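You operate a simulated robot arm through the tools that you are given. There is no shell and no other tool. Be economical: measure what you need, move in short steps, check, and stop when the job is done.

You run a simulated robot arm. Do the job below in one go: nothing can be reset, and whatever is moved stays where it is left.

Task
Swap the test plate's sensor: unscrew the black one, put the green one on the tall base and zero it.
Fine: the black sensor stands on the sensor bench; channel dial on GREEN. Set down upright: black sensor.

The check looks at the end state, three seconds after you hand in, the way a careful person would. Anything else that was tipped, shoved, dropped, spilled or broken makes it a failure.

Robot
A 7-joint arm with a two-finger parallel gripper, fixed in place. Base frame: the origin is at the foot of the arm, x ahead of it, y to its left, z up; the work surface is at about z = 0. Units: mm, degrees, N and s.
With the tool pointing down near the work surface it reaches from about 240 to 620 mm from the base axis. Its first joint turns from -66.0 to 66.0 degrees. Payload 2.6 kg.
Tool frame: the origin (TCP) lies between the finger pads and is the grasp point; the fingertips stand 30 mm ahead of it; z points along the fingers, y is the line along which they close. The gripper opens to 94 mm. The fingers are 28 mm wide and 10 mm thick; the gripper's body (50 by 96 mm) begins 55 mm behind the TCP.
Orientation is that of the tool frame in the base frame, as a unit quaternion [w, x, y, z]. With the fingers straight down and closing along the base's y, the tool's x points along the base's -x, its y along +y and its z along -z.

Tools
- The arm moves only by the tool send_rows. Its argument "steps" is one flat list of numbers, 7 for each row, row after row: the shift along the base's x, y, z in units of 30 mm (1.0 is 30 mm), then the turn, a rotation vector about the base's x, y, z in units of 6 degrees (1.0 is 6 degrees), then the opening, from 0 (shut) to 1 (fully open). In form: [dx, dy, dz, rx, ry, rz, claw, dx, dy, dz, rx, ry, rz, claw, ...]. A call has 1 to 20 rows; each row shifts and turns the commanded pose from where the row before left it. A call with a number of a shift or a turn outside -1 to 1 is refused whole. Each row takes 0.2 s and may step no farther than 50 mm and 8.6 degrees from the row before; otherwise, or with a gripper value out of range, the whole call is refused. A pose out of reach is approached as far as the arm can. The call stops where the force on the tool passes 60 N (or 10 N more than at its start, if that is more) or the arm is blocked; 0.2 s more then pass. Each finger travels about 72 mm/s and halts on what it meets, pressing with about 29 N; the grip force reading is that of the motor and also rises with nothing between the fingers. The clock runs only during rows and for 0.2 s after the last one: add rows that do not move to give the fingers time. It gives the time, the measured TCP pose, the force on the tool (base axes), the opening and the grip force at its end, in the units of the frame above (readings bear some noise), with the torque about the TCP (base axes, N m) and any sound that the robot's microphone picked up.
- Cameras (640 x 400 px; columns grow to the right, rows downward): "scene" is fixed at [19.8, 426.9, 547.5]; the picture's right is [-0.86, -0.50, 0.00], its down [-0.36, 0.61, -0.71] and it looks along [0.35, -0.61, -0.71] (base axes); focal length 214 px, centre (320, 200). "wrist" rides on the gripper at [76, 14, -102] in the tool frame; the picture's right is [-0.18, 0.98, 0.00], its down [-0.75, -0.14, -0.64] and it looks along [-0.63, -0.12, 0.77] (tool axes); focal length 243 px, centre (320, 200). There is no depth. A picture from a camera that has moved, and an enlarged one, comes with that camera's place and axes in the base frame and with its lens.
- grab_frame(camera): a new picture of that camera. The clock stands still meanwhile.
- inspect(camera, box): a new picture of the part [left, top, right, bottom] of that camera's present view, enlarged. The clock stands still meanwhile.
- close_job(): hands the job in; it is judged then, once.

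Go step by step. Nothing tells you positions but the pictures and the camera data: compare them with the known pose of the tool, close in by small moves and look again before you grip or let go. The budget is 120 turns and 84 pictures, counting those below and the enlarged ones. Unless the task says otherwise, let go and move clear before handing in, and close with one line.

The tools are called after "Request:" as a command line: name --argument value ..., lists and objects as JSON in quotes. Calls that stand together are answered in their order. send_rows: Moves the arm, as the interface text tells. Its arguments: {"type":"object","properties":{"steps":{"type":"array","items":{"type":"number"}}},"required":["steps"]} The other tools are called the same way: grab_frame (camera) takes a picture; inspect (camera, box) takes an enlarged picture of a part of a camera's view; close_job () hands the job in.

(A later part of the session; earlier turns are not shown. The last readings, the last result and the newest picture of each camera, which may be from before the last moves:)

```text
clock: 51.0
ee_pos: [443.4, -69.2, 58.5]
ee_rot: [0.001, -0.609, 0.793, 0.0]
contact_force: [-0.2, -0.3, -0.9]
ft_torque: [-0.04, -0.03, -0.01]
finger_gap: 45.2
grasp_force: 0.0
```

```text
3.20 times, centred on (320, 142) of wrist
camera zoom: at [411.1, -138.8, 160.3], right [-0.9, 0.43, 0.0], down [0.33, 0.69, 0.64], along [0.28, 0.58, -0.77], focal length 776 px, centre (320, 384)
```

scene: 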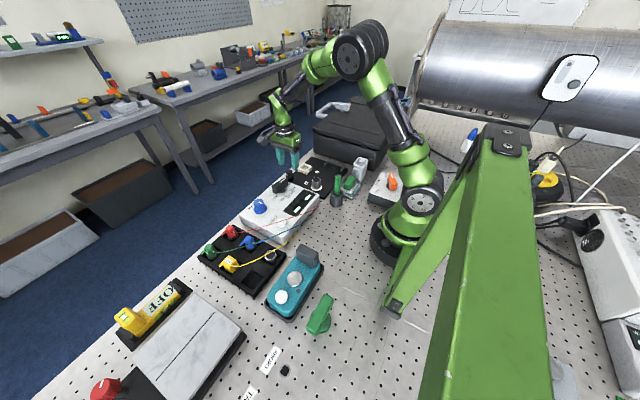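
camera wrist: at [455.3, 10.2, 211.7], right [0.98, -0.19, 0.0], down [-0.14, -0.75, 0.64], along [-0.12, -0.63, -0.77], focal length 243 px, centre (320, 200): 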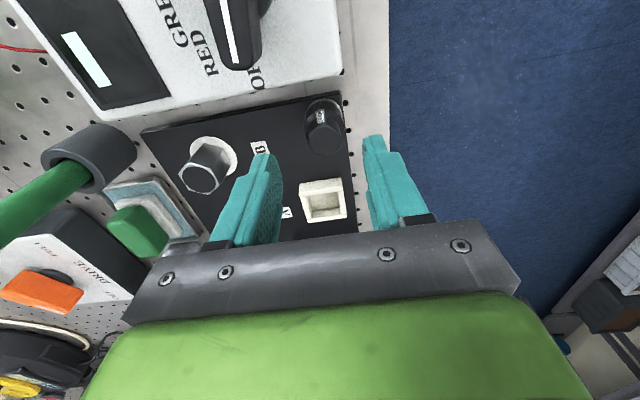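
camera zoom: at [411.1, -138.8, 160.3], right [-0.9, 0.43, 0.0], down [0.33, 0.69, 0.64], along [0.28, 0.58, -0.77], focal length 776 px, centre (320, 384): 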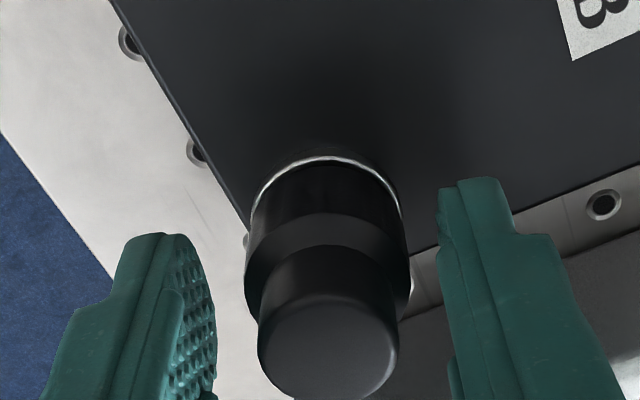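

Straddling the lower body with the connector in the free gap. Closing and turning.

Request:
send_rows --steps '[0, 0.04, -0.05, 0, 0, 0, 0.48, 0, 0, 0, 0, 0, 0, 0.26, 0, 0, 0, 0, 0, 0, 0.26, 0, 0, 0, 0, 0, 0, 0.26]'

Request:
send_rows --steps '[0, 0, 0, 0, 0, 1, 0.26, 0, 0, 0, 0, 0, 1, 0.26, 0, 0, 0, 0, 0, 1, 0.26, 0, 0, 0, 0, 0, 1, 0.26, 0, 0, 0, 0, 0, 1, 0.26]'

Request:
inspect --camera "wrist" --box '[220, 80, 420, 205]'

```text
clock: 52.0
ee_pos: [442.9, -68.1, 55.8]
ee_rot: [0.0, -0.609, 0.793, 0.001]
contact_force: [-7.0, -0.1, 1.8]
ft_torque: [-0.05, 0.13, 0.01]
finger_gap: 29.8
grasp_force: 28.5
```

```text
clock: 53.2
ee_pos: [443.0, -67.7, 55.6]
ee_rot: [0.0, 0.794, -0.608, 0.0]
contact_force: [-8.5, 3.2, -0.3]
ft_torque: [0.06, 0.17, -0.55]
finger_gap: 30.0
grasp_force: 29.0
```

```text
3.20 times, centred on (320, 142) of wrist
camera zoom: at [450.3, -145.1, 158.4], right [-1.0, -0.08, 0.0], down [-0.06, 0.76, 0.64], along [-0.05, 0.64, -0.77], focal length 776 px, centre (320, 384)
```

zoom: 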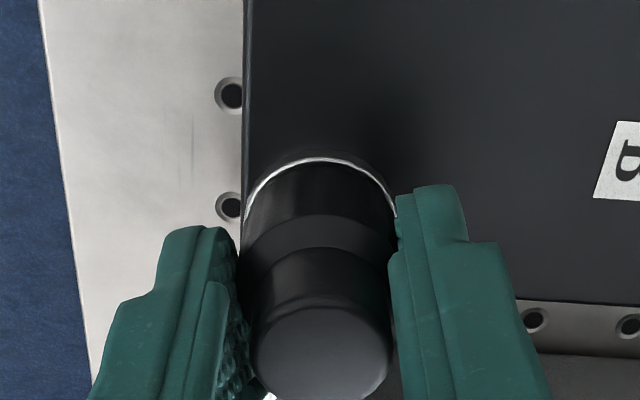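

Rotation now meets a firm stop at roughly 345°, so the thread may be fully out. I'll try lifting gradually with this firm grip.

Request:
send_rows --steps '[0, 0, 0, 0, 0, -1, 0.26, 0, 0, 0.06, 0, 0, -0.5, 0.26, 0, 0, 0.06, 0, 0, 0, 0.26, 0, 0, 0, 0, 0, 0, 0.26]'

Request:
send_rows --steps '[0, 0, 0.08, 0, 0, 0, 0.26, 0, 0, 0, 0, 0, 0, 0.26]'

Request:
inspect --camera "wrist" --box '[220, 80, 420, 205]'

```text
clock: 54.2
ee_pos: [443.2, -68.4, 59.3]
ee_rot: [0.001, 0.744, -0.668, 0.0]
contact_force: [7.9, -1.6, -33.8]
ft_torque: [-0.13, -0.16, 0.0]
finger_gap: 29.9
grasp_force: 28.7
```

```text
clock: 54.8
ee_pos: [443.3, -67.7, 62.1]
ee_rot: [0.0, 0.743, -0.67, -0.001]
contact_force: [12.0, -1.2, -38.3]
ft_torque: [-0.07, -0.17, 0.01]
finger_gap: 29.7
grasp_force: 29.1
```

```text
3.20 times, centred on (320, 142) of wrist
camera zoom: at [438.1, -145.1, 163.5], right [-1.0, 0.08, 0.0], down [0.06, 0.76, 0.64], along [0.05, 0.64, -0.77], focal length 776 px, centre (320, 384)
```

zoom: 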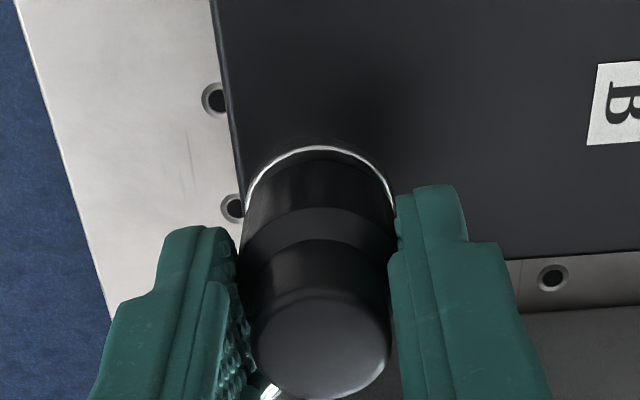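

The fingers slip at ~38 N, so it's still held. I'll open, back off and compare its height with the original picture.

Request:
send_rows --steps '[0, 0, -0.1, 0, 0, 0, 0.26, 0, 0, 0, 0, 0, 0, 0.48, 0, 0, 0, 0, 0, 0, 0.48, 0, 0, 0.5, 0, 0, 0, 0.48, 0, 0, 1, 0, 0, 0, 0.48, 0, 0, 1, 0, 0, 0, 0.48, 0, -0.5, 1, 0, 0, 0, 0.48, 0, -1, 0, 0, 0, 0, 0.48, 0, -1, 0, 0, 0, 0, 0.48]'

Request:
inspect --camera "scene" --box '[284, 160, 324, 185]'

Request:
inspect --camera "scene" --box '[270, 160, 302, 180]'

```text
clock: 56.8
ee_pos: [444.7, -141.8, 164.5]
ee_rot: [0.0, 0.743, -0.669, 0.0]
contact_force: [0.1, 0.8, -0.7]
ft_torque: [0.01, -0.05, -0.01]
finger_gap: 44.7
grasp_force: 0.0
```

```text
16.00 times, centred on (304, 172) of scene
camera zoom: at [19.8, 426.9, 547.5], right [-0.86, -0.5, 0.0], down [-0.36, 0.61, -0.71], along [0.35, -0.61, -0.71], focal length 3432 px, centre (576, 640)
```

zoom: 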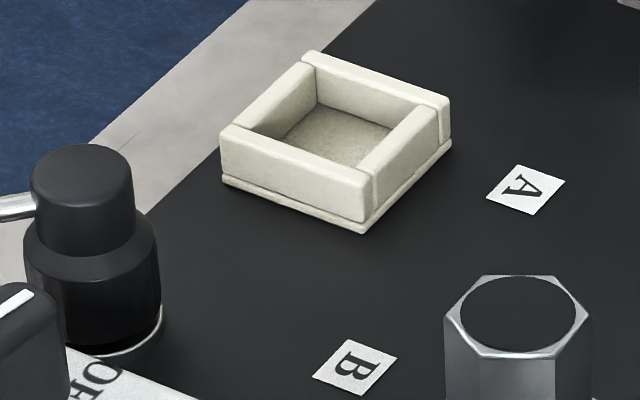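

```text
16.00 times, centred on (286, 170) of scene
camera zoom: at [19.8, 426.9, 547.5], right [-0.86, -0.5, 0.0], down [-0.36, 0.61, -0.71], along [0.35, -0.61, -0.71], focal length 3432 px, centre (864, 680)
```

zoom: 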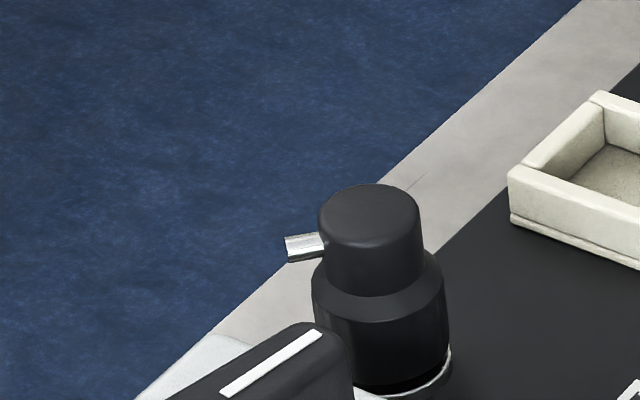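

It has risen about 3 mm and the connector points near 50°, so it turned ~325° then stopped. I'll regrip low at that angle and test which way it still turns.

Request:
send_rows --steps '[0, 1, 0, 0, 0, -1, 0.48, 0, 1, 0, 0, 0, -1, 0.48, -0.05, 0.47, 0, 0, 0, -1, 0.48, 0, 0, -0.5, 0, 0, -1, 0.48, 0, 0, -0.5, 0, 0, -1, 0.48, 0, 0, -0.5, 0, 0, -1, 0.48, 0, 0, -0.5, 0, 0, -1, 0.48, 0, 0, -0.5, 0, 0, 0, 0.48, 0, 0, -0.5, 0, 0, 0, 0.48, 0, 0, -0.4, 0, 0, 0, 0.48, 0, 0, 0, 0, 0, 0, 0.48]'

Request:
inspect --camera "wrist" --box '[220, 80, 420, 205]'

```text
clock: 59.2
ee_pos: [441.8, -67.9, 63.2]
ee_rot: [0.0, -0.454, 0.891, 0.0]
contact_force: [0.2, -0.4, -0.2]
ft_torque: [-0.04, 0.01, 0.02]
finger_gap: 45.2
grasp_force: 0.1
```

```text
3.20 times, centred on (320, 142) of wrist
camera zoom: at [386.3, -120.8, 165.5], right [-0.69, 0.73, 0.0], down [0.56, 0.53, 0.64], along [0.47, 0.44, -0.77], focal length 776 px, centre (320, 384)
```

zoom: 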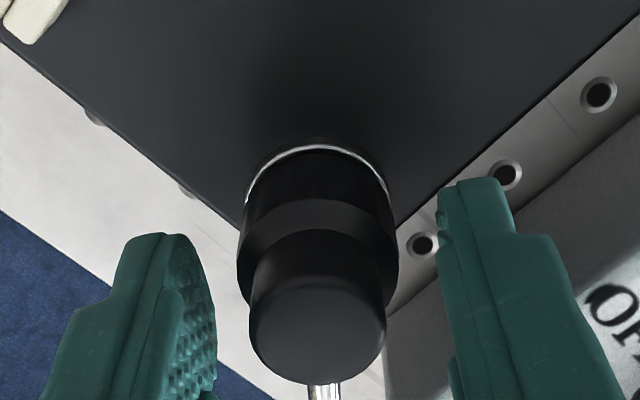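

The connector is at ≈54°, i.e. 324° turned. Gripping low and testing a small clockwise then counter-clockwise turn.

Request:
send_rows --steps '[0.03, 0, -0.24, 0, 0, 0, 0.48, 0, 0, 0, 0, 0, 0, 0.26, 0, 0, 0, 0, 0, 0, 0.26, 0, 0, 0, 0, 0, 0, 0.26, 0, 0, 0, 0, 0, -1, 0.26, 0, 0, 0, 0, 0, -1, 0.26, 0, 0, 0, 0, 0, -1, 0.26]'

Request:
send_rows --steps '[0, 0, 0, 0, 0, 1, 0.26, 0, 0, 0, 0, 0, 1, 0.26, 0, 0, 0, 0, 0, 1, 0.26]'

Request:
send_rows --steps '[0, 0, 0, 0, 0, 1, 0.26, 0, 0, 0, 0, 0, 1, 0.26]'

```text
clock: 60.8
ee_pos: [442.8, -67.3, 54.6]
ee_rot: [0.0, -0.309, 0.951, 0.0]
contact_force: [-8.8, 4.2, 3.4]
ft_torque: [0.15, 0.27, 0.02]
finger_gap: 29.8
grasp_force: 29.7
```

```text
clock: 61.6
ee_pos: [443.2, -67.8, 56.5]
ee_rot: [0.0, -0.454, 0.891, 0.0]
contact_force: [-12.3, 3.7, 8.4]
ft_torque: [0.07, 0.38, 0.02]
finger_gap: 30.1
grasp_force: 28.5
```

```text
clock: 62.2
ee_pos: [443.4, -69.3, 55.3]
ee_rot: [0.001, -0.545, 0.838, -0.002]
contact_force: [-2.0, 1.0, 1.0]
ft_torque: [0.06, -0.01, 0.0]
finger_gap: 29.9
grasp_force: 29.4
```

Sideways force has just vanished, which suggests the thread let go. Lifting slowly with this firm grip.

Request:
send_rows --steps '[0, 0, 0.05, 0, 0, 0, 0.26, 0, 0, 0.05, 0, 0, 0, 0.26, 0, 0, 0, 0, 0, 0, 0.26]'

Request:
send_rows --steps '[0, 0, 0.1, 0, 0, 0, 0.26, 0, 0, 0.1, 0, 0, 0, 0.26, 0, 0, 0.1, 0, 0, 0, 0.26, 0, 0, 0, 0, 0, 0, 0.26]'

Request:
inspect --camera "wrist" --box '[220, 80, 420, 205]'

```text
clock: 63.0
ee_pos: [444.8, -67.6, 58.0]
ee_rot: [0.0, -0.545, 0.839, -0.001]
contact_force: [-0.2, 0.7, -0.6]
ft_torque: [-0.06, -0.05, 0.0]
finger_gap: 30.1
grasp_force: 29.5
```

```text
clock: 64.0
ee_pos: [443.1, -69.2, 67.2]
ee_rot: [-0.001, -0.545, 0.839, -0.001]
contact_force: [0.1, 0.0, -0.7]
ft_torque: [-0.03, 0.01, 0.0]
finger_gap: 30.1
grasp_force: 29.1
```

```text
3.20 times, centred on (320, 142) of wrist
camera zoom: at [399.9, -131.7, 169.6], right [-0.82, 0.57, 0.0], down [0.44, 0.63, 0.64], along [0.36, 0.53, -0.77], focal length 776 px, centre (320, 384)
```

zoom: 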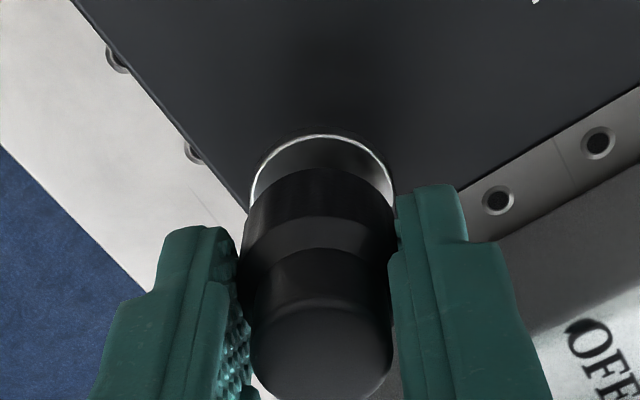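

The black sensor is out and held upright. Carrying it high across the box to the bench.

Request:
send_rows --steps '[0, 0, 0.5, 0, 0, 0, 0.26, 0, 0, 0.8, 0, 0, 0, 0.26, 0, 0, 1, 0, 0, 0, 0.26, 0, 0, 1, 0, 0, 0, 0.26, 0, 0, 1, 0, 0, 0, 0.26, -0.45, 0.92, 0, 0, 0, -1, 0.26, -0.45, 0.92, 0, 0, 0, -1, 0.26, -0.45, 0.92, 0, 0, 0, -1, 0.26, -0.45, 0.92, 0, 0, 0, -1, 0.26, -0.45, 0.92, 0, 0, 0, -1, 0.26, -0.45, 0.92, 0, 0, 0, -1, 0.26, -0.45, 0.92, 0, 0, 0, -1, 0.26, -0.45, 0.92, 0, 0, 0, -1, 0.26, -0.45, 0.92, 0, 0, 0, -1, 0.26, -0.45, 0.92, 0, 0, 0, -1, 0.26, -0.45, 0.92, 0, 0, 0, -1, 0.26, -0.45, 0.92, 0, 0, 0, 0, 0.26, -0.45, 0.92, 0, 0, 0, 0, 0.26]'

Request:
grab_frame --camera "wrist"

Request:
inspect --camera "wrist" --box '[260, 50, 420, 150]'

Request:
inspect --camera "scene" --box '[190, 180, 318, 300]'

```text
clock: 67.8
ee_pos: [268.2, 291.3, 194.7]
ee_rot: [0.0, 0.001, 1.0, 0.0]
contact_force: [-0.1, 1.3, -0.2]
ft_torque: [0.02, 0.01, 0.02]
finger_gap: 29.8
grasp_force: 28.4
```

```text
40 pictures are left
camera wrist: at [192.5, 305.8, 297.8], right [0.19, 0.98, 0.0], down [0.75, -0.14, 0.64], along [0.63, -0.12, -0.77], focal length 243 px, centre (320, 200)
```

wrist: 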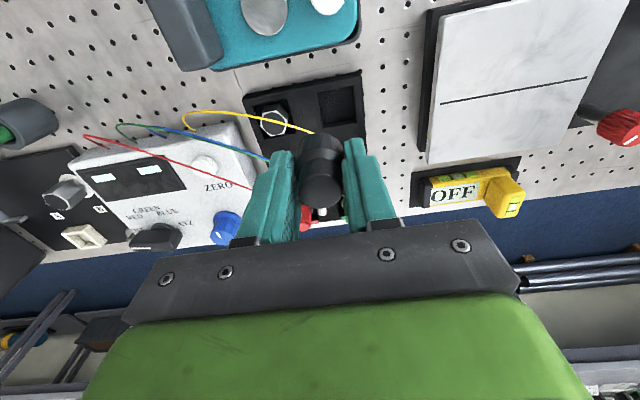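

```text
4.00 times, centred on (340, 100) of wrist
camera zoom: at [192.5, 305.8, 297.8], right [0.19, 0.98, 0.0], down [0.75, -0.14, 0.64], along [0.63, -0.12, -0.77], focal length 970 px, centre (240, 600)
```

zoom: 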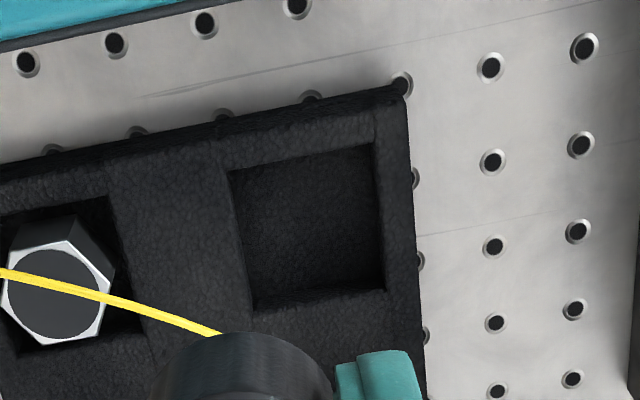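

```text
3.33 times, centred on (254, 240) of scene
camera zoom: at [19.8, 426.9, 547.4], right [-0.86, -0.5, 0.0], down [-0.36, 0.61, -0.71], along [0.35, -0.61, -0.71], focal length 715 px, centre (540, 67)
```

zoom: 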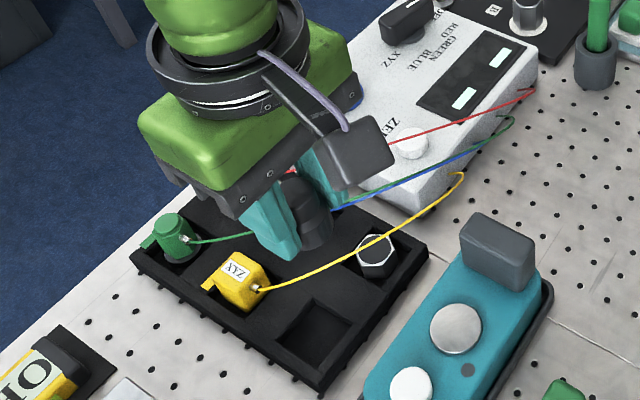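

The empty slot is at about (290,307), ~41 mm square. I'll check how far the sensor protrudes below the fingertips.

Request:
inspect --camera "scene" --box '[250, 222, 314, 262]'

Request:
inspect --camera "scene" --box '[255, 255, 319, 305]'

```text
10.00 times, centred on (282, 242) of scene
camera zoom: at [19.8, 426.9, 547.4], right [-0.86, -0.5, 0.0], down [-0.36, 0.61, -0.71], along [0.35, -0.61, -0.71], focal length 2145 px, centre (700, -220)
```

zoom: 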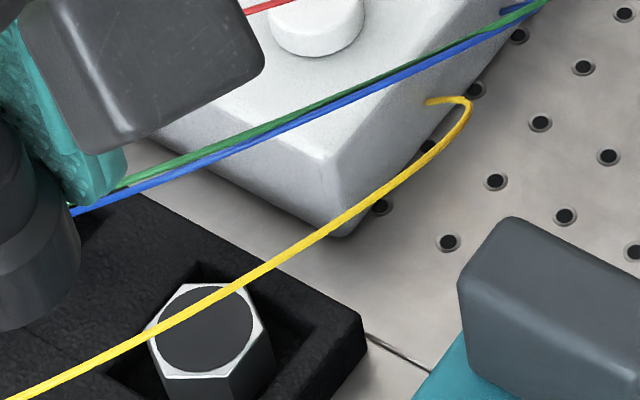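

```text
8.00 times, centred on (287, 280) of scene
camera zoom: at [19.8, 426.9, 547.4], right [-0.86, -0.5, 0.0], down [-0.36, 0.61, -0.71], along [0.35, -0.61, -0.71], focal length 1716 px, centre (584, -440)
```

zoom: 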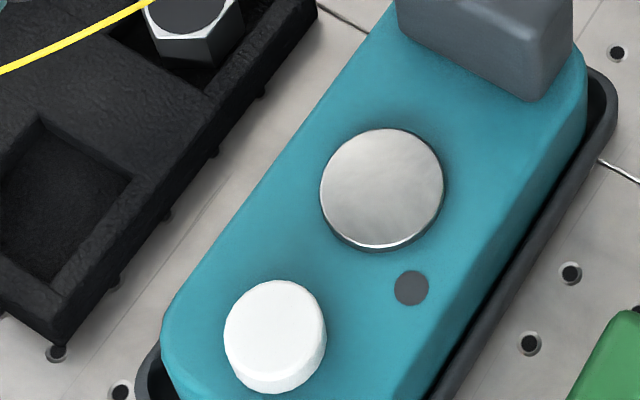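

I'll turn to -90° (fingers along x, away from the yellow lead) and hover over the slot to confirm alignment.

Request:
send_rows --steps '[0.049, 0.035, -0.1, 0, 0, -1, 0.26, 0.049, 0.035, -0.1, 0, 0, -1, 0.26, 0.049, 0.035, -0.1, 0, 0, -1, 0.26, 0.049, 0.035, -0.1, 0, 0, -1, 0.26, 0.049, 0.035, -0.1, 0, 0, -1, 0.26, 0.049, 0.035, -0.1, 0, 0, -1, 0.26, 0.049, 0.035, -0.1, 0, 0, -1, 0.26, 0.049, 0.035, -0.1, 0, 0, -1, 0.26, 0.049, 0.035, -0.1, 0, 0, -1, 0.26, 0.049, 0.035, -0.1, 0, 0, -1, 0.26, 0.049, 0.035, -0.1, 0, 0, -1, 0.26, 0.049, 0.035, -0.1, 0, 0, -1, 0.26, 0.049, 0.035, -0.1, 0, 0, -1, 0.26, 0.049, 0.035, -0.2, 0, 0, -1, 0.26, 0.049, 0.035, -0.4, 0, 0, -1, 0.26, 0, 0, -0.5, 0, 0, 0, 0.26, 0, 0, 0, 0, 0, 0, 0.26]'

Request:
inspect --camera "wrist" --box '[220, 40, 420, 205]'

Request:
inspect --camera "scene" --box '[200, 210, 328, 290]'

```text
clock: 71.4
ee_pos: [289.9, 308.2, 125.2]
ee_rot: [0.0, 0.707, 0.707, 0.0]
contact_force: [0.0, 0.2, -1.0]
ft_torque: [0.01, 0.0, 0.01]
finger_gap: 30.0
grasp_force: 28.7
```

```text
2.42 times, centred on (320, 122) of wrist
camera zoom: at [305.6, 383.7, 226.6], right [0.98, -0.18, 0.0], down [-0.14, -0.75, 0.64], along [-0.12, -0.63, -0.77], focal length 588 px, centre (320, 388)
```

zoom: 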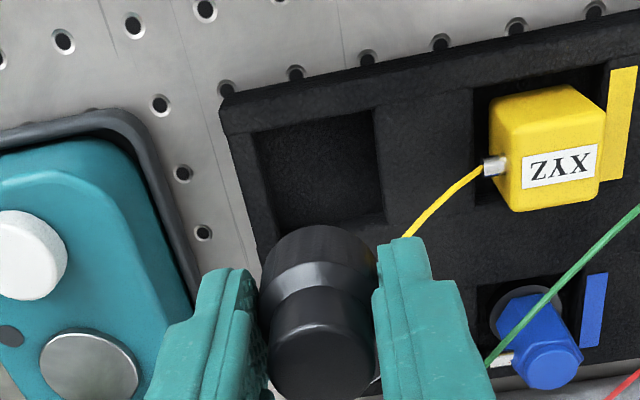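

```text
5.00 times, centred on (264, 250) of scene
camera zoom: at [19.8, 426.9, 547.4], right [-0.86, -0.5, 0.0], down [-0.36, 0.61, -0.71], along [0.35, -0.61, -0.71], focal length 1072 px, centre (600, -50)
```

zoom: 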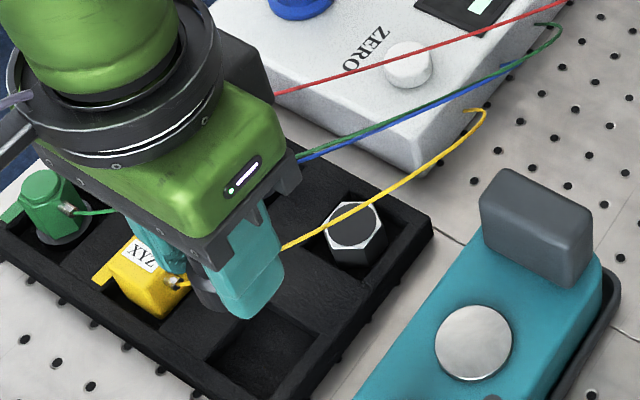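

Slot centre confirmed at ≈(291,309). The yellow lead passes near the +x finger, so I'll turn to -45° before lowering, then look.

Request:
send_rows --steps '[0, 0, 0, 0, 0, 1, 0.26, 0, 0, 0, 0, 0, 1, 0.26, 0, 0, 0, 0, 0, 1, 0.26, 0, 0, 0, 0, 0, 1, 0.26, 0, 0, 0, 0, 0, 1, 0.26, 0, 0, 0, 0, 0, 1, 0.26, 0, 0, 0, 0, 0, 1, 0.26, 0.03, 0.02, 0, 0, 0, 0.5, 0.26, 0, 0, -0.5, 0, 0, 0, 0.26, 0, 0, -0.5, 0, 0, 0, 0.26, 0, 0, -0.5, 0, 0, 0, 0.26, 0, 0, -0.5, 0, 0, 0, 0.26, 0, 0, 0, 0, 0, 0, 0.26]'

Request:
inspect --camera "wrist" --box '[220, 60, 420, 205]'

Request:
inspect --camera "scene" --box '[216, 230, 312, 290]'

```text
clock: 74.2
ee_pos: [290.0, 307.7, 66.1]
ee_rot: [0.0, 0.383, 0.924, 0.0]
contact_force: [-0.4, -0.1, -0.4]
ft_torque: [-0.01, -0.01, -0.01]
finger_gap: 29.9
grasp_force: 29.2
```

```text
2.76 times, centred on (320, 132) of wrist
camera zoom: at [247.9, 371.5, 166.8], right [0.82, 0.57, 0.0], down [0.43, -0.63, 0.64], along [0.36, -0.53, -0.77], focal length 669 px, centre (320, 386)
```

zoom: 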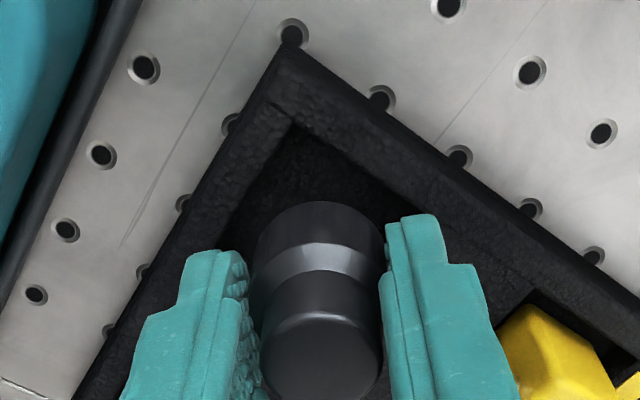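

```text
6.67 times, centred on (264, 260) of scene
camera zoom: at [19.8, 426.9, 547.4], right [-0.86, -0.5, 0.0], down [-0.36, 0.61, -0.71], along [0.35, -0.61, -0.71], focal length 1430 px, centre (693, -200)
```

zoom: 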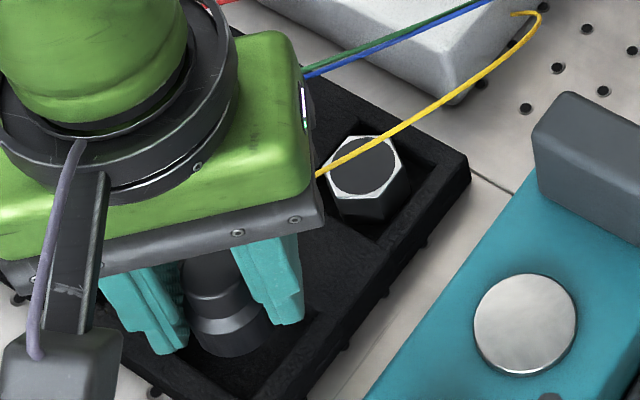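

Alignment with the slot looks good. Lowering gently until contact.

Request:
send_rows --steps '[0.03, 0.04, -0.15, 0, 0, 0, 0.26, 0, 0, -0.15, 0, 0, 0, 0.26, 0, 0, -0.15, 0, 0, 0, 0.26, 0, 0, 0, 0, 0, 0, 0.26]'

Request:
send_rows --steps '[0, 0, -0.1, 0, 0, 0, 0.26, 0, 0, 0, 0, 0, 0, 0.26]'

Request:
inspect --camera "wrist" --box '[220, 60, 420, 205]'

```text
clock: 75.2
ee_pos: [292.7, 308.2, 51.6]
ee_rot: [0.0, 0.383, 0.924, 0.001]
contact_force: [-0.9, 0.5, 0.2]
ft_torque: [0.0, -0.03, -0.02]
finger_gap: 30.1
grasp_force: 29.2
```

```text
clock: 75.8
ee_pos: [293.4, 309.9, 50.3]
ee_rot: [0.0, 0.384, 0.923, 0.001]
contact_force: [-10.3, -13.9, 43.9]
ft_torque: [-1.43, 0.58, 0.11]
finger_gap: 30.0
grasp_force: 29.0
```

```text
2.76 times, centred on (320, 132) of wrist
camera zoom: at [249.4, 373.0, 152.2], right [0.83, 0.56, 0.0], down [0.43, -0.63, 0.64], along [0.36, -0.53, -0.77], focal length 669 px, centre (320, 386)
```

zoom: 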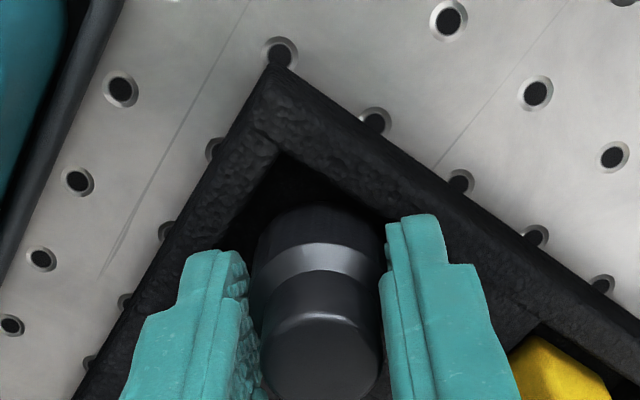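

A finger rests on the bench rim while the sensor hangs only a few mm above the slot floor at most. I'll ease up 2 mm and open gently.

Request:
send_rows --steps '[-0.03, -0.02, 0.12, 0, 0, 0, 0.26, 0, 0, 0, 0, 0, 0, 0.26, 0, 0, 0, 0, 0, 0, 0.34, 0, 0, 0, 0, 0, 0, 0.36, 0, 0, 0, 0, 0, 0, 0.38, 0, 0, 0, 0, 0, 0, 0.4]'

Request:
inspect --camera "wrist" --box '[220, 60, 420, 205]'

Request:
inspect --camera "scene" --box '[216, 230, 312, 290]'

```text
clock: 77.2
ee_pos: [291.0, 307.6, 50.8]
ee_rot: [0.0, 0.382, 0.924, 0.0]
contact_force: [0.2, 0.8, 0.4]
ft_torque: [0.0, 0.0, 0.03]
finger_gap: 37.5
grasp_force: 0.2
```

```text
2.76 times, centred on (320, 132) of wrist
camera zoom: at [248.1, 372.0, 153.7], right [0.83, 0.56, 0.0], down [0.43, -0.63, 0.64], along [0.36, -0.53, -0.77], focal length 669 px, centre (320, 386)
```

zoom: 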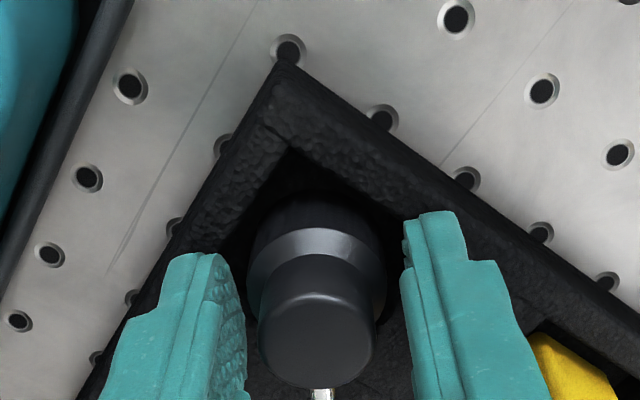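

```text
6.67 times, centred on (264, 260) of scene
camera zoom: at [19.8, 426.9, 547.5], right [-0.86, -0.5, 0.0], down [-0.36, 0.61, -0.71], along [0.35, -0.61, -0.71], focal length 1430 px, centre (693, -200)
```

zoom: 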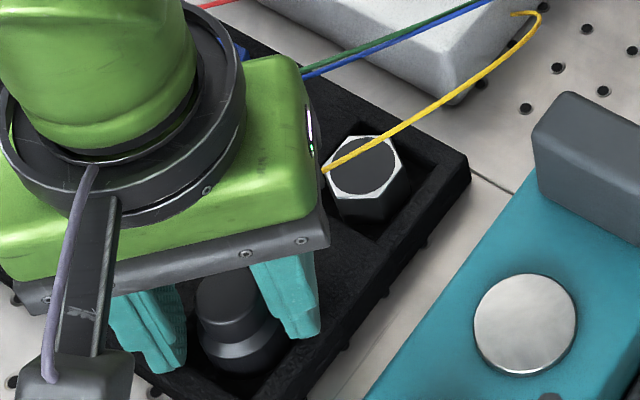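

The black sensor stands upright in its slot. I'll back straight up and move to view the green sensor.

Request:
send_rows --steps '[0, 0, 0.3, 0, 0, 0, 0.45, 0, 0, 0.7, 0, 0, 0, 0.45, 0, 0, 1, 0, 0, 0, 0.5, 0, 0, 1, 0, 0, 0, 0.55, 0.3, 0, 0.5, 0, 0, 1, 0.55, 0.5, 0, 0.5, 0, 0, 1, 0.55, 0.5, 0, 0, 0, 0, 1, 0.55, 0.5, 0, 0, 0, 0, 1, 0.55, 0.5, 0, 0, 0, 0, 1, 0.55, 0.4, 0, 0, 0, 0, 1, 0.55, 0.3, 0, 0, 0, 0, 1, 0.55, 0.2, 0, 0, 0, 0, 0.5, 0.55]'

Request:
grab_frame --camera "wrist"

Request:
inspect --camera "wrist" --box '[260, 80, 420, 205]'

```text
clock: 79.8
ee_pos: [385.9, 308.4, 171.2]
ee_rot: [0.0, -0.001, 1.0, 0.0]
contact_force: [0.1, 0.8, 0.0]
ft_torque: [0.01, -0.01, -0.01]
finger_gap: 51.8
grasp_force: 0.1
```

```text
28 pictures are left
camera wrist: at [311.8, 323.0, 274.2], right [0.18, 0.98, 0.0], down [0.75, -0.14, 0.64], along [0.63, -0.12, -0.77], focal length 243 px, centre (320, 200)
```

wrist: 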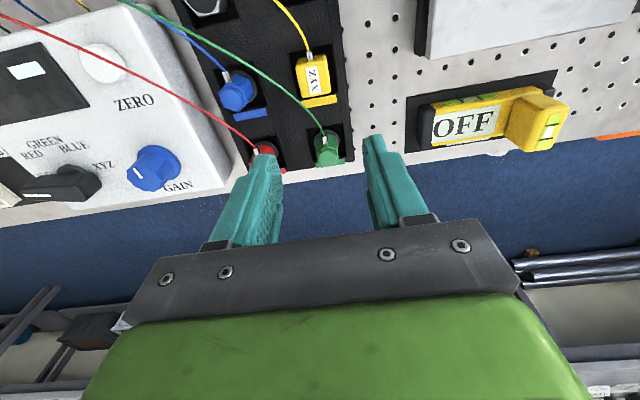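

```text
3.20 times, centred on (340, 142) of wrist
camera zoom: at [311.8, 323.0, 274.2], right [0.18, 0.98, 0.0], down [0.75, -0.14, 0.64], along [0.63, -0.12, -0.77], focal length 776 px, centre (256, 384)
```

zoom: 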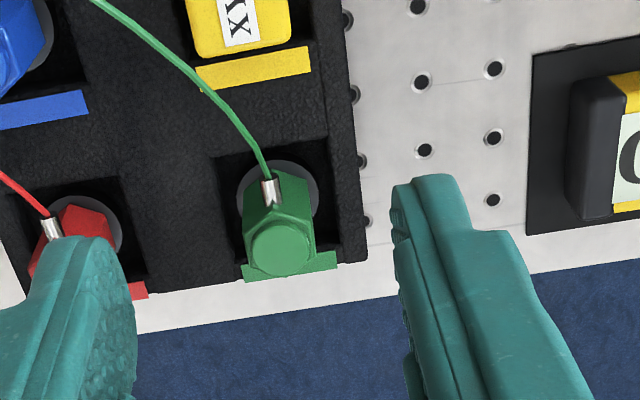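

Green sensor centred near (440.5,306.8), top z≈50, disc foot ≈29 mm. Moving over it and descending around its hex body.

Request:
send_rows --steps '[0.6, -0.03, 0, 0, 0, 0, 0.55, 0.6, -0.02, 0, 0, 0, 0, 0.55, 0.6, 0, 0, 0, 0, 0, 0.55, 0, 0, -0.7, 0, 0, 0, 0.55, 0, 0, -0.7, 0, 0, 0, 0.55, 0, 0, -0.7, 0, 0, 0, 0.55, 0, 0, -0.7, 0, 0, 0, 0.55, 0, 0, -0.4, 0, 0, 0, 0.55, 0, 0, 0, 0, 0, 0, 0.55]'

Request:
inspect --camera "wrist" --box '[240, 80, 400, 205]'

```text
clock: 81.8
ee_pos: [441.1, 305.9, 76.1]
ee_rot: [0.0, -0.001, 1.0, 0.0]
contact_force: [0.4, 0.0, 0.1]
ft_torque: [0.03, 0.01, 0.04]
finger_gap: 51.8
grasp_force: 0.0
```

```text
3.20 times, centred on (320, 142) of wrist
camera zoom: at [365.8, 320.8, 178.2], right [0.18, 0.98, 0.0], down [0.75, -0.14, 0.64], along [0.63, -0.12, -0.77], focal length 776 px, centre (320, 384)
```

zoom: 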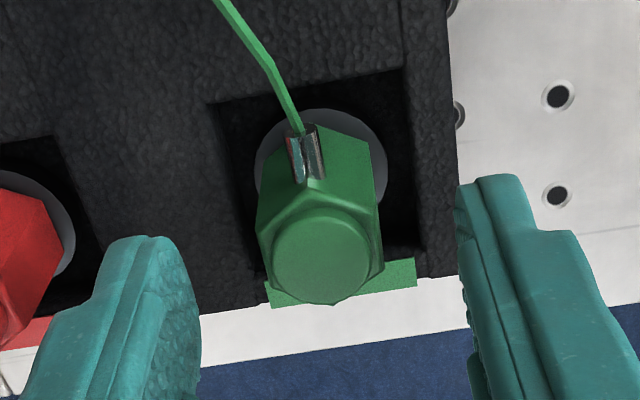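

Centred. Descending to TCP z≈54 and closing.

Request:
send_rows --steps '[0, 0.02, -0.4, 0, 0, 0, 0.55, 0, 0, -0.33, 0, 0, 0, 0.55, 0, 0, 0, 0, 0, 0, 0.45, 0, 0, 0, 0, 0, 0, 0.2, 0, 0, 0, 0, 0, 0, 0.2, 0, 0, 0, 0, 0, 0, 0.2, 0, 0, 0, 0, 0, 0, 0.2]'

Request:
inspect --camera "wrist" --box '[240, 80, 400, 205]'

```text
clock: 83.4
ee_pos: [439.8, 307.0, 53.9]
ee_rot: [0.0, 0.0, 1.0, 0.0]
contact_force: [-0.7, 0.3, 0.0]
ft_torque: [0.03, 0.04, 0.0]
finger_gap: 22.4
grasp_force: 28.5
```

```text
3.20 times, centred on (320, 142) of wrist
camera zoom: at [366.0, 321.1, 156.0], right [0.18, 0.98, 0.0], down [0.75, -0.14, 0.64], along [0.63, -0.12, -0.77], focal length 776 px, centre (320, 384)
```

zoom: 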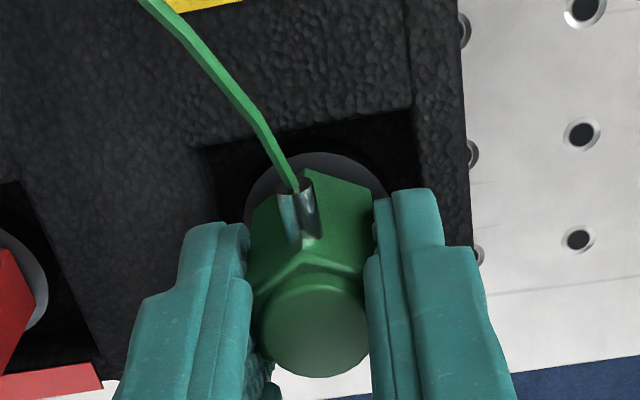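

Gripped at 22.4 mm. Lifting gently and checking the forces.

Request:
send_rows --steps '[0, 0, 0.1, 0, 0, 0, 0.2, 0, 0, 0.2, 0, 0, 0, 0.2, 0, 0, 0.3, 0, 0, 0, 0.2, 0, 0, 0.5, 0, 0, 0, 0.2, 0, 0, 0.6, 0, 0, 0, 0.2, 0, 0, 0.6, 0, 0, 0, 0.2, 0, 0, 0.6, 0, 0, 0, 0.2, 0, 0, 0.6, 0, 0, 0, 0.2]'

Request:
grab_frame --camera "scene"

```text
clock: 85.2
ee_pos: [440.1, 308.6, 159.6]
ee_rot: [-0.001, 0.0, 1.0, 0.0]
contact_force: [-0.9, -0.1, -0.8]
ft_torque: [0.02, -0.02, 0.03]
finger_gap: 22.0
grasp_force: 29.1
```

```text
24 pictures are left
```

scene: 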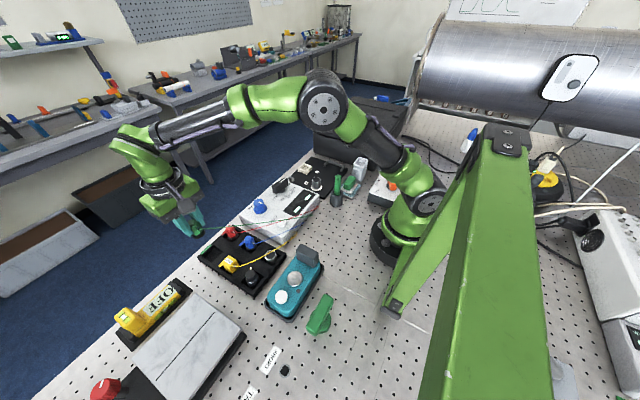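

Sensor is held, cable follows. Carrying it to above base B.

Request:
send_rows --steps '[-0.45, -0.88, 0, 0, 0, 0, 0.2, -0.45, -0.88, 0, 0, 0, 0, 0.2, -0.45, -0.88, 0, 0, 0, 0, 0.2, -0.45, -0.88, 0, 0, 0, 0, 0.2, -0.45, -0.88, 0, 0, 0, 0, 0.2, -0.4, -0.88, 0, 0, 0, 0, 0.2, -0.4, -0.88, 0, 0, 0, 0, 0.2, -0.4, -0.88, 0, 0, 0, 0, 0.2, -0.3, -0.88, 0, 0, 0, 0, 0.2, 0, -0.88, 0, 0, 0, 0, 0.2, 0, -0.88, 0, 0, 0, 0, 0.2, 0, -0.88, 0, 0, 0, 0, 0.2, 0, -0.88, 0, 0, 0, 0, 0.2, 0, -0.88, 0, 0, 0, 0, 0.2, 0, -0.6, 0, 0, 0, 0, 0.2]'

Request:
grab_frame --camera "wrist"

Request:
inspect --camera "scene" --box '[230, 110, 390, 250]'

```text
clock: 88.4
ee_pos: [326.4, -79.8, 157.8]
ee_rot: [0.0, 0.0, 1.0, 0.0]
contact_force: [-0.4, 0.4, -0.5]
ft_torque: [0.02, -0.01, 0.0]
finger_gap: 22.4
grasp_force: 29.9
```

```text
23 pictures are left
camera wrist: at [251.9, -65.4, 260.9], right [0.18, 0.98, 0.0], down [0.75, -0.14, 0.64], along [0.63, -0.12, -0.77], focal length 243 px, centre (320, 200)
```

wrist: 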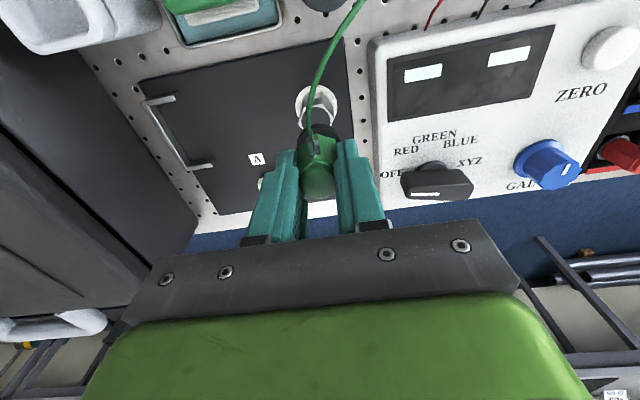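

```text
2.86 times, centred on (310, 180) of scene
camera zoom: at [19.8, 426.9, 547.5], right [-0.86, -0.5, 0.0], down [-0.36, 0.61, -0.71], along [0.35, -0.61, -0.71], focal length 613 px, centre (349, 257)
```

zoom: 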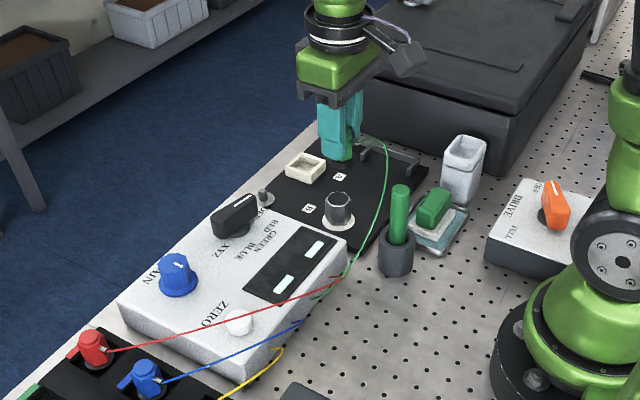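

Base B at (336,-85.6), top z≈43; the cable drapes clear. Aligning and lowering to just above it.

Request:
send_rows --steps '[0.313, -0.193, 0, 0, 0, 0, 0.2, 0, 0, -0.6, 0, 0, 0, 0.2, 0, 0, -0.6, 0, 0, 0, 0.2, 0, 0, -0.5, 0, 0, 0, 0.2, 0, 0, 0, 0, 0, 0, 0.2]'

Request:
inspect --camera "wrist" --box '[240, 80, 400, 205]'

Request:
inspect --camera "scene" --box '[280, 140, 360, 200]'

```text
clock: 89.6
ee_pos: [336.4, -86.4, 106.2]
ee_rot: [0.0, 0.0, 1.0, -0.001]
contact_force: [-0.1, 0.1, -0.1]
ft_torque: [-0.02, -0.02, 0.02]
finger_gap: 22.0
grasp_force: 28.9
```

```text
3.20 times, centred on (320, 142) of wrist
camera zoom: at [261.8, -71.6, 208.6], right [0.18, 0.98, 0.0], down [0.75, -0.14, 0.64], along [0.63, -0.12, -0.77], focal length 776 px, centre (320, 384)
```

zoom: 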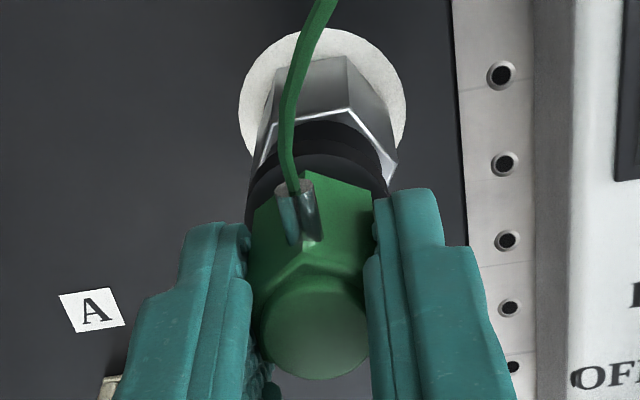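

```text
6.67 times, centred on (320, 170) of scene
camera zoom: at [19.8, 426.9, 547.5], right [-0.86, -0.5, 0.0], down [-0.36, 0.61, -0.71], along [0.35, -0.61, -0.71], focal length 1430 px, centre (320, 400)
```

zoom: 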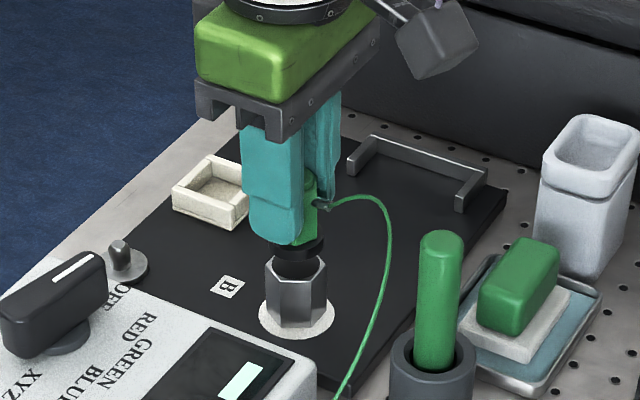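

Nearly aligned with about 1 cm to go; a 1.5 mm shift toward +y, then slow lowering to contact.

Request:
send_rows --steps '[-0.02, 0.05, -0.1, 0, 0, 0, 0.2, 0, 0, -0.1, 0, 0, 0, 0.2, 0, 0, 0, 0, 0, 0, 0.2]'

Request:
send_rows --steps '[0, 0, -0.07, 0, 0, 0, 0.2, 0, 0, 0, 0, 0, 0, 0.2]'

Request:
inspect --camera "scene" --box '[290, 150, 338, 186]'

```text
clock: 90.4
ee_pos: [337.0, -85.0, 100.9]
ee_rot: [0.0, 0.0, 1.0, 0.0]
contact_force: [-0.1, -0.3, -0.6]
ft_torque: [0.0, -0.01, -0.01]
finger_gap: 22.5
grasp_force: 28.7
```

```text
clock: 91.0
ee_pos: [337.1, -84.4, 98.9]
ee_rot: [0.0, 0.0, 1.0, 0.0]
contact_force: [-0.1, -0.3, -1.3]
ft_torque: [0.01, 0.02, -0.02]
finger_gap: 22.3
grasp_force: 29.1
```

```text
11.11 times, centred on (314, 168) of scene
camera zoom: at [19.8, 426.9, 547.5], right [-0.86, -0.5, 0.0], down [-0.36, 0.61, -0.71], along [0.35, -0.61, -0.71], focal length 2383 px, centre (387, 556)
```

zoom: 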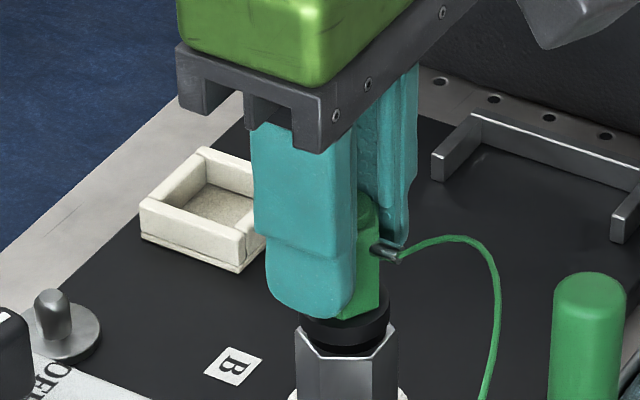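

Centred over the hex. Lowering on until contact.

Request:
send_rows --steps '[0, 0, -0.07, 0, 0, 0, 0.2, 0, 0, -0.05, 0, 0, 0, 0.2, 0, 0, 0, 0, 0, 0, 0.2]'

Request:
send_rows --steps '[0, 0, -0.07, 0, 0, 0, 0.2, 0, 0, 0, 0, 0, 0, 0.2]'

Request:
send_rows --steps '[0, 0, -0.07, 0, 0, 0, 0.2, 0, 0, 0, 0, 0, 0, 0.2]'

```text
clock: 91.8
ee_pos: [337.7, -85.3, 94.4]
ee_rot: [0.0, 0.0, 1.0, 0.001]
contact_force: [0.9, -0.8, -0.4]
ft_torque: [0.0, 0.01, -0.04]
finger_gap: 22.1
grasp_force: 28.6
```

```text
clock: 92.4
ee_pos: [337.4, -84.6, 94.5]
ee_rot: [0.001, 0.0, 1.0, -0.001]
contact_force: [-3.4, 1.7, 18.7]
ft_torque: [0.05, 0.34, 0.01]
finger_gap: 22.4
grasp_force: 29.5
```

```text
clock: 93.0
ee_pos: [338.0, -83.3, 92.3]
ee_rot: [0.002, 0.0, 1.0, -0.001]
contact_force: [-1.9, 0.4, 31.6]
ft_torque: [0.04, 0.18, -0.02]
finger_gap: 22.2
grasp_force: 28.8
```

Contact at ~31 N. Checking the seating.

Request:
inspect --camera "scene" --box '[290, 150, 338, 186]'

Request:
inspect --camera "wrist" --box '[260, 80, 380, 180]'

```text
11.11 times, centred on (314, 168) of scene
camera zoom: at [19.7, 426.9, 547.4], right [-0.86, -0.5, 0.0], down [-0.36, 0.61, -0.71], along [0.35, -0.61, -0.71], focal length 2383 px, centre (387, 556)
```

zoom: 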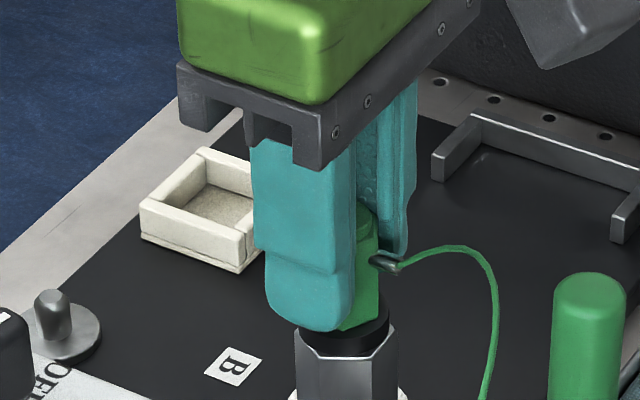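

```text
4.00 times, centred on (320, 130) of wrist
camera zoom: at [262.3, -70.4, 194.6], right [0.18, 0.98, 0.0], down [0.75, -0.14, 0.65], along [0.63, -0.12, -0.76], focal length 970 px, centre (320, 480)
```

zoom: 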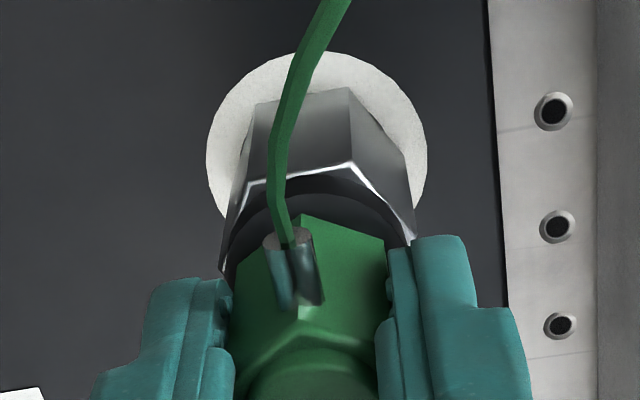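

The foot sits about 2 mm too far toward +x on the hex. I'll unload, shift back and set it again.

Request:
send_rows --steps '[0, 0, 0.12, 0, 0, 0, 0.2, -0.08, 0.02, 0, 0, 0, 0, 0.2, 0, 0, 0, 0, 0, 0, 0.2]'

Request:
send_rows --steps '[0, 0, -0.1, 0, 0, 0, 0.2, 0, 0, 0, 0, 0, 0, 0.2]'

Request:
inspect --camera "wrist" --box '[260, 80, 380, 180]'

```text
clock: 93.8
ee_pos: [334.3, -84.1, 95.2]
ee_rot: [-0.001, 0.0, 1.0, 0.0]
contact_force: [-0.1, 0.1, -0.6]
ft_torque: [0.01, 0.02, 0.01]
finger_gap: 22.5
grasp_force: 29.2
```

```text
clock: 94.4
ee_pos: [335.1, -85.0, 93.5]
ee_rot: [0.001, 0.0, 1.0, 0.0]
contact_force: [-9.1, 0.4, 26.8]
ft_torque: [0.01, 0.49, -0.01]
finger_gap: 22.4
grasp_force: 28.9
```

```text
4.00 times, centred on (320, 130) of wrist
camera zoom: at [259.8, -69.7, 195.3], right [0.19, 0.98, 0.0], down [0.75, -0.14, 0.64], along [0.63, -0.12, -0.77], focal length 970 px, centre (320, 480)
```

zoom: 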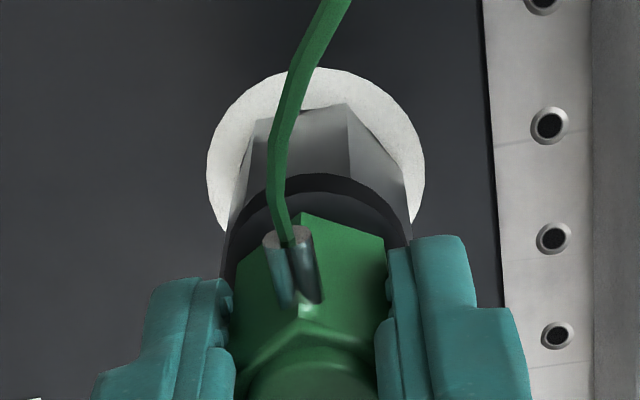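

Now slightly too far back; I'll shift +1.3 mm and set down again.

Request:
send_rows --steps '[0, 0, 0.1, 0, 0, 0, 0.2, 0.045, 0, 0, 0, 0, 0, 0.2, 0, 0, 0, 0, 0, 0, 0.2, 0, 0, -0.1, 0, 0, 0, 0.2, 0, 0, 0, 0, 0, 0, 0.2]'

Request:
inspect --camera "wrist" --box '[260, 80, 380, 180]'

```text
clock: 95.6
ee_pos: [337.1, -83.5, 93.2]
ee_rot: [0.002, 0.001, 1.0, 0.0]
contact_force: [-7.4, 3.2, 26.1]
ft_torque: [0.13, 0.39, 0.01]
finger_gap: 22.1
grasp_force: 29.2
```

```text
4.00 times, centred on (320, 130) of wrist
camera zoom: at [261.4, -69.6, 195.3], right [0.18, 0.98, 0.0], down [0.75, -0.14, 0.64], along [0.63, -0.12, -0.77], focal length 970 px, centre (320, 480)
```

zoom: 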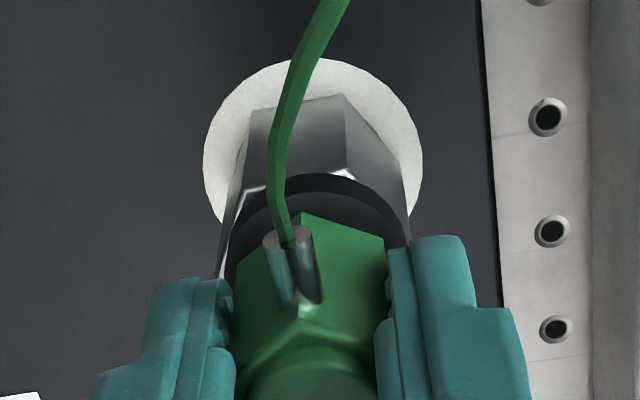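

Centred now. Unloading and opening.

Request:
send_rows --steps '[0, 0, 0.06, 0, 0, 0, 0.2, 0, 0, 0, 0, 0, 0, 0.28, 0, 0, 0, 0, 0, 0, 0.35, 0, 0, 0, 0, 0, 0, 0.42, 0, 0, 0, 0, 0, 0, 0.42]'

Request:
inspect --camera "wrist" --box '[240, 80, 400, 205]'

```text
clock: 96.8
ee_pos: [336.6, -83.9, 93.7]
ee_rot: [0.001, -0.001, 1.0, 0.0]
contact_force: [-0.5, -0.3, -1.1]
ft_torque: [-0.02, 0.01, 0.03]
finger_gap: 39.5
grasp_force: 0.1
```

```text
3.20 times, centred on (320, 142) of wrist
camera zoom: at [261.2, -69.8, 196.1], right [0.18, 0.98, 0.0], down [0.75, -0.14, 0.64], along [0.63, -0.12, -0.77], focal length 776 px, centre (320, 384)
```

zoom: 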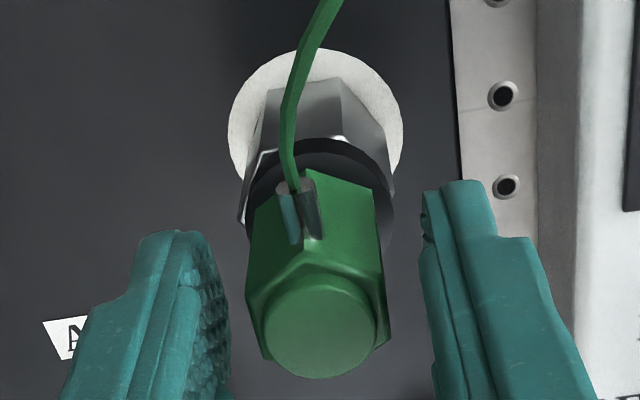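

Green sensor stands on base B. Rising straight up and moving to look at the channel dial.

Request:
send_rows --steps '[0, 0, 0.5, 0, 0, 0, 0.42, 0, 0, 1, 0, 0, 0, 0.42, 0, 0, 1, 0, 0, 0, 0.42, 0, 0, 0.5, 0, 0, 0, 0.42, 0, 0.8, 0, 0, 0, 0, 0.5, 0, 0.9, 0, 0, 0, 0, 0.5, 0, 0.9, 0, 0, 0, 0, 0.5, 0.2, 0.7, 0, 0, 0, 0, 0.5]'

Request:
inspect --camera "wrist" --box '[220, 30, 420, 180]'

```text
clock: 98.6
ee_pos: [342.1, 13.5, 182.8]
ee_rot: [-0.001, 0.001, 1.0, -0.001]
contact_force: [0.4, -0.5, -0.7]
ft_torque: [-0.01, 0.03, -0.02]
finger_gap: 46.9
grasp_force: 0.0
```

```text
2.67 times, centred on (320, 105) of wrist
camera zoom: at [268.5, 29.1, 284.7], right [0.18, 0.98, 0.0], down [0.75, -0.14, 0.64], along [0.63, -0.12, -0.77], focal length 647 px, centre (320, 453)
```

zoom: 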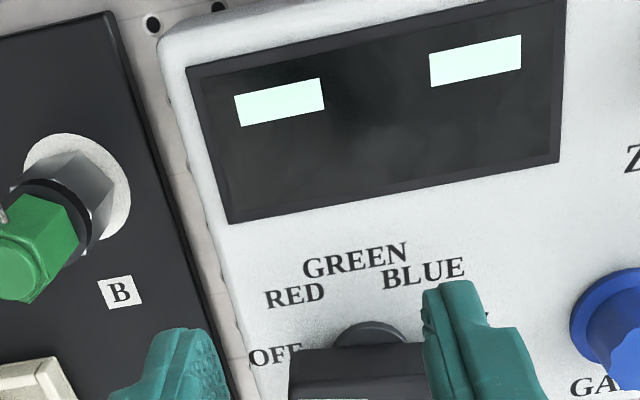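

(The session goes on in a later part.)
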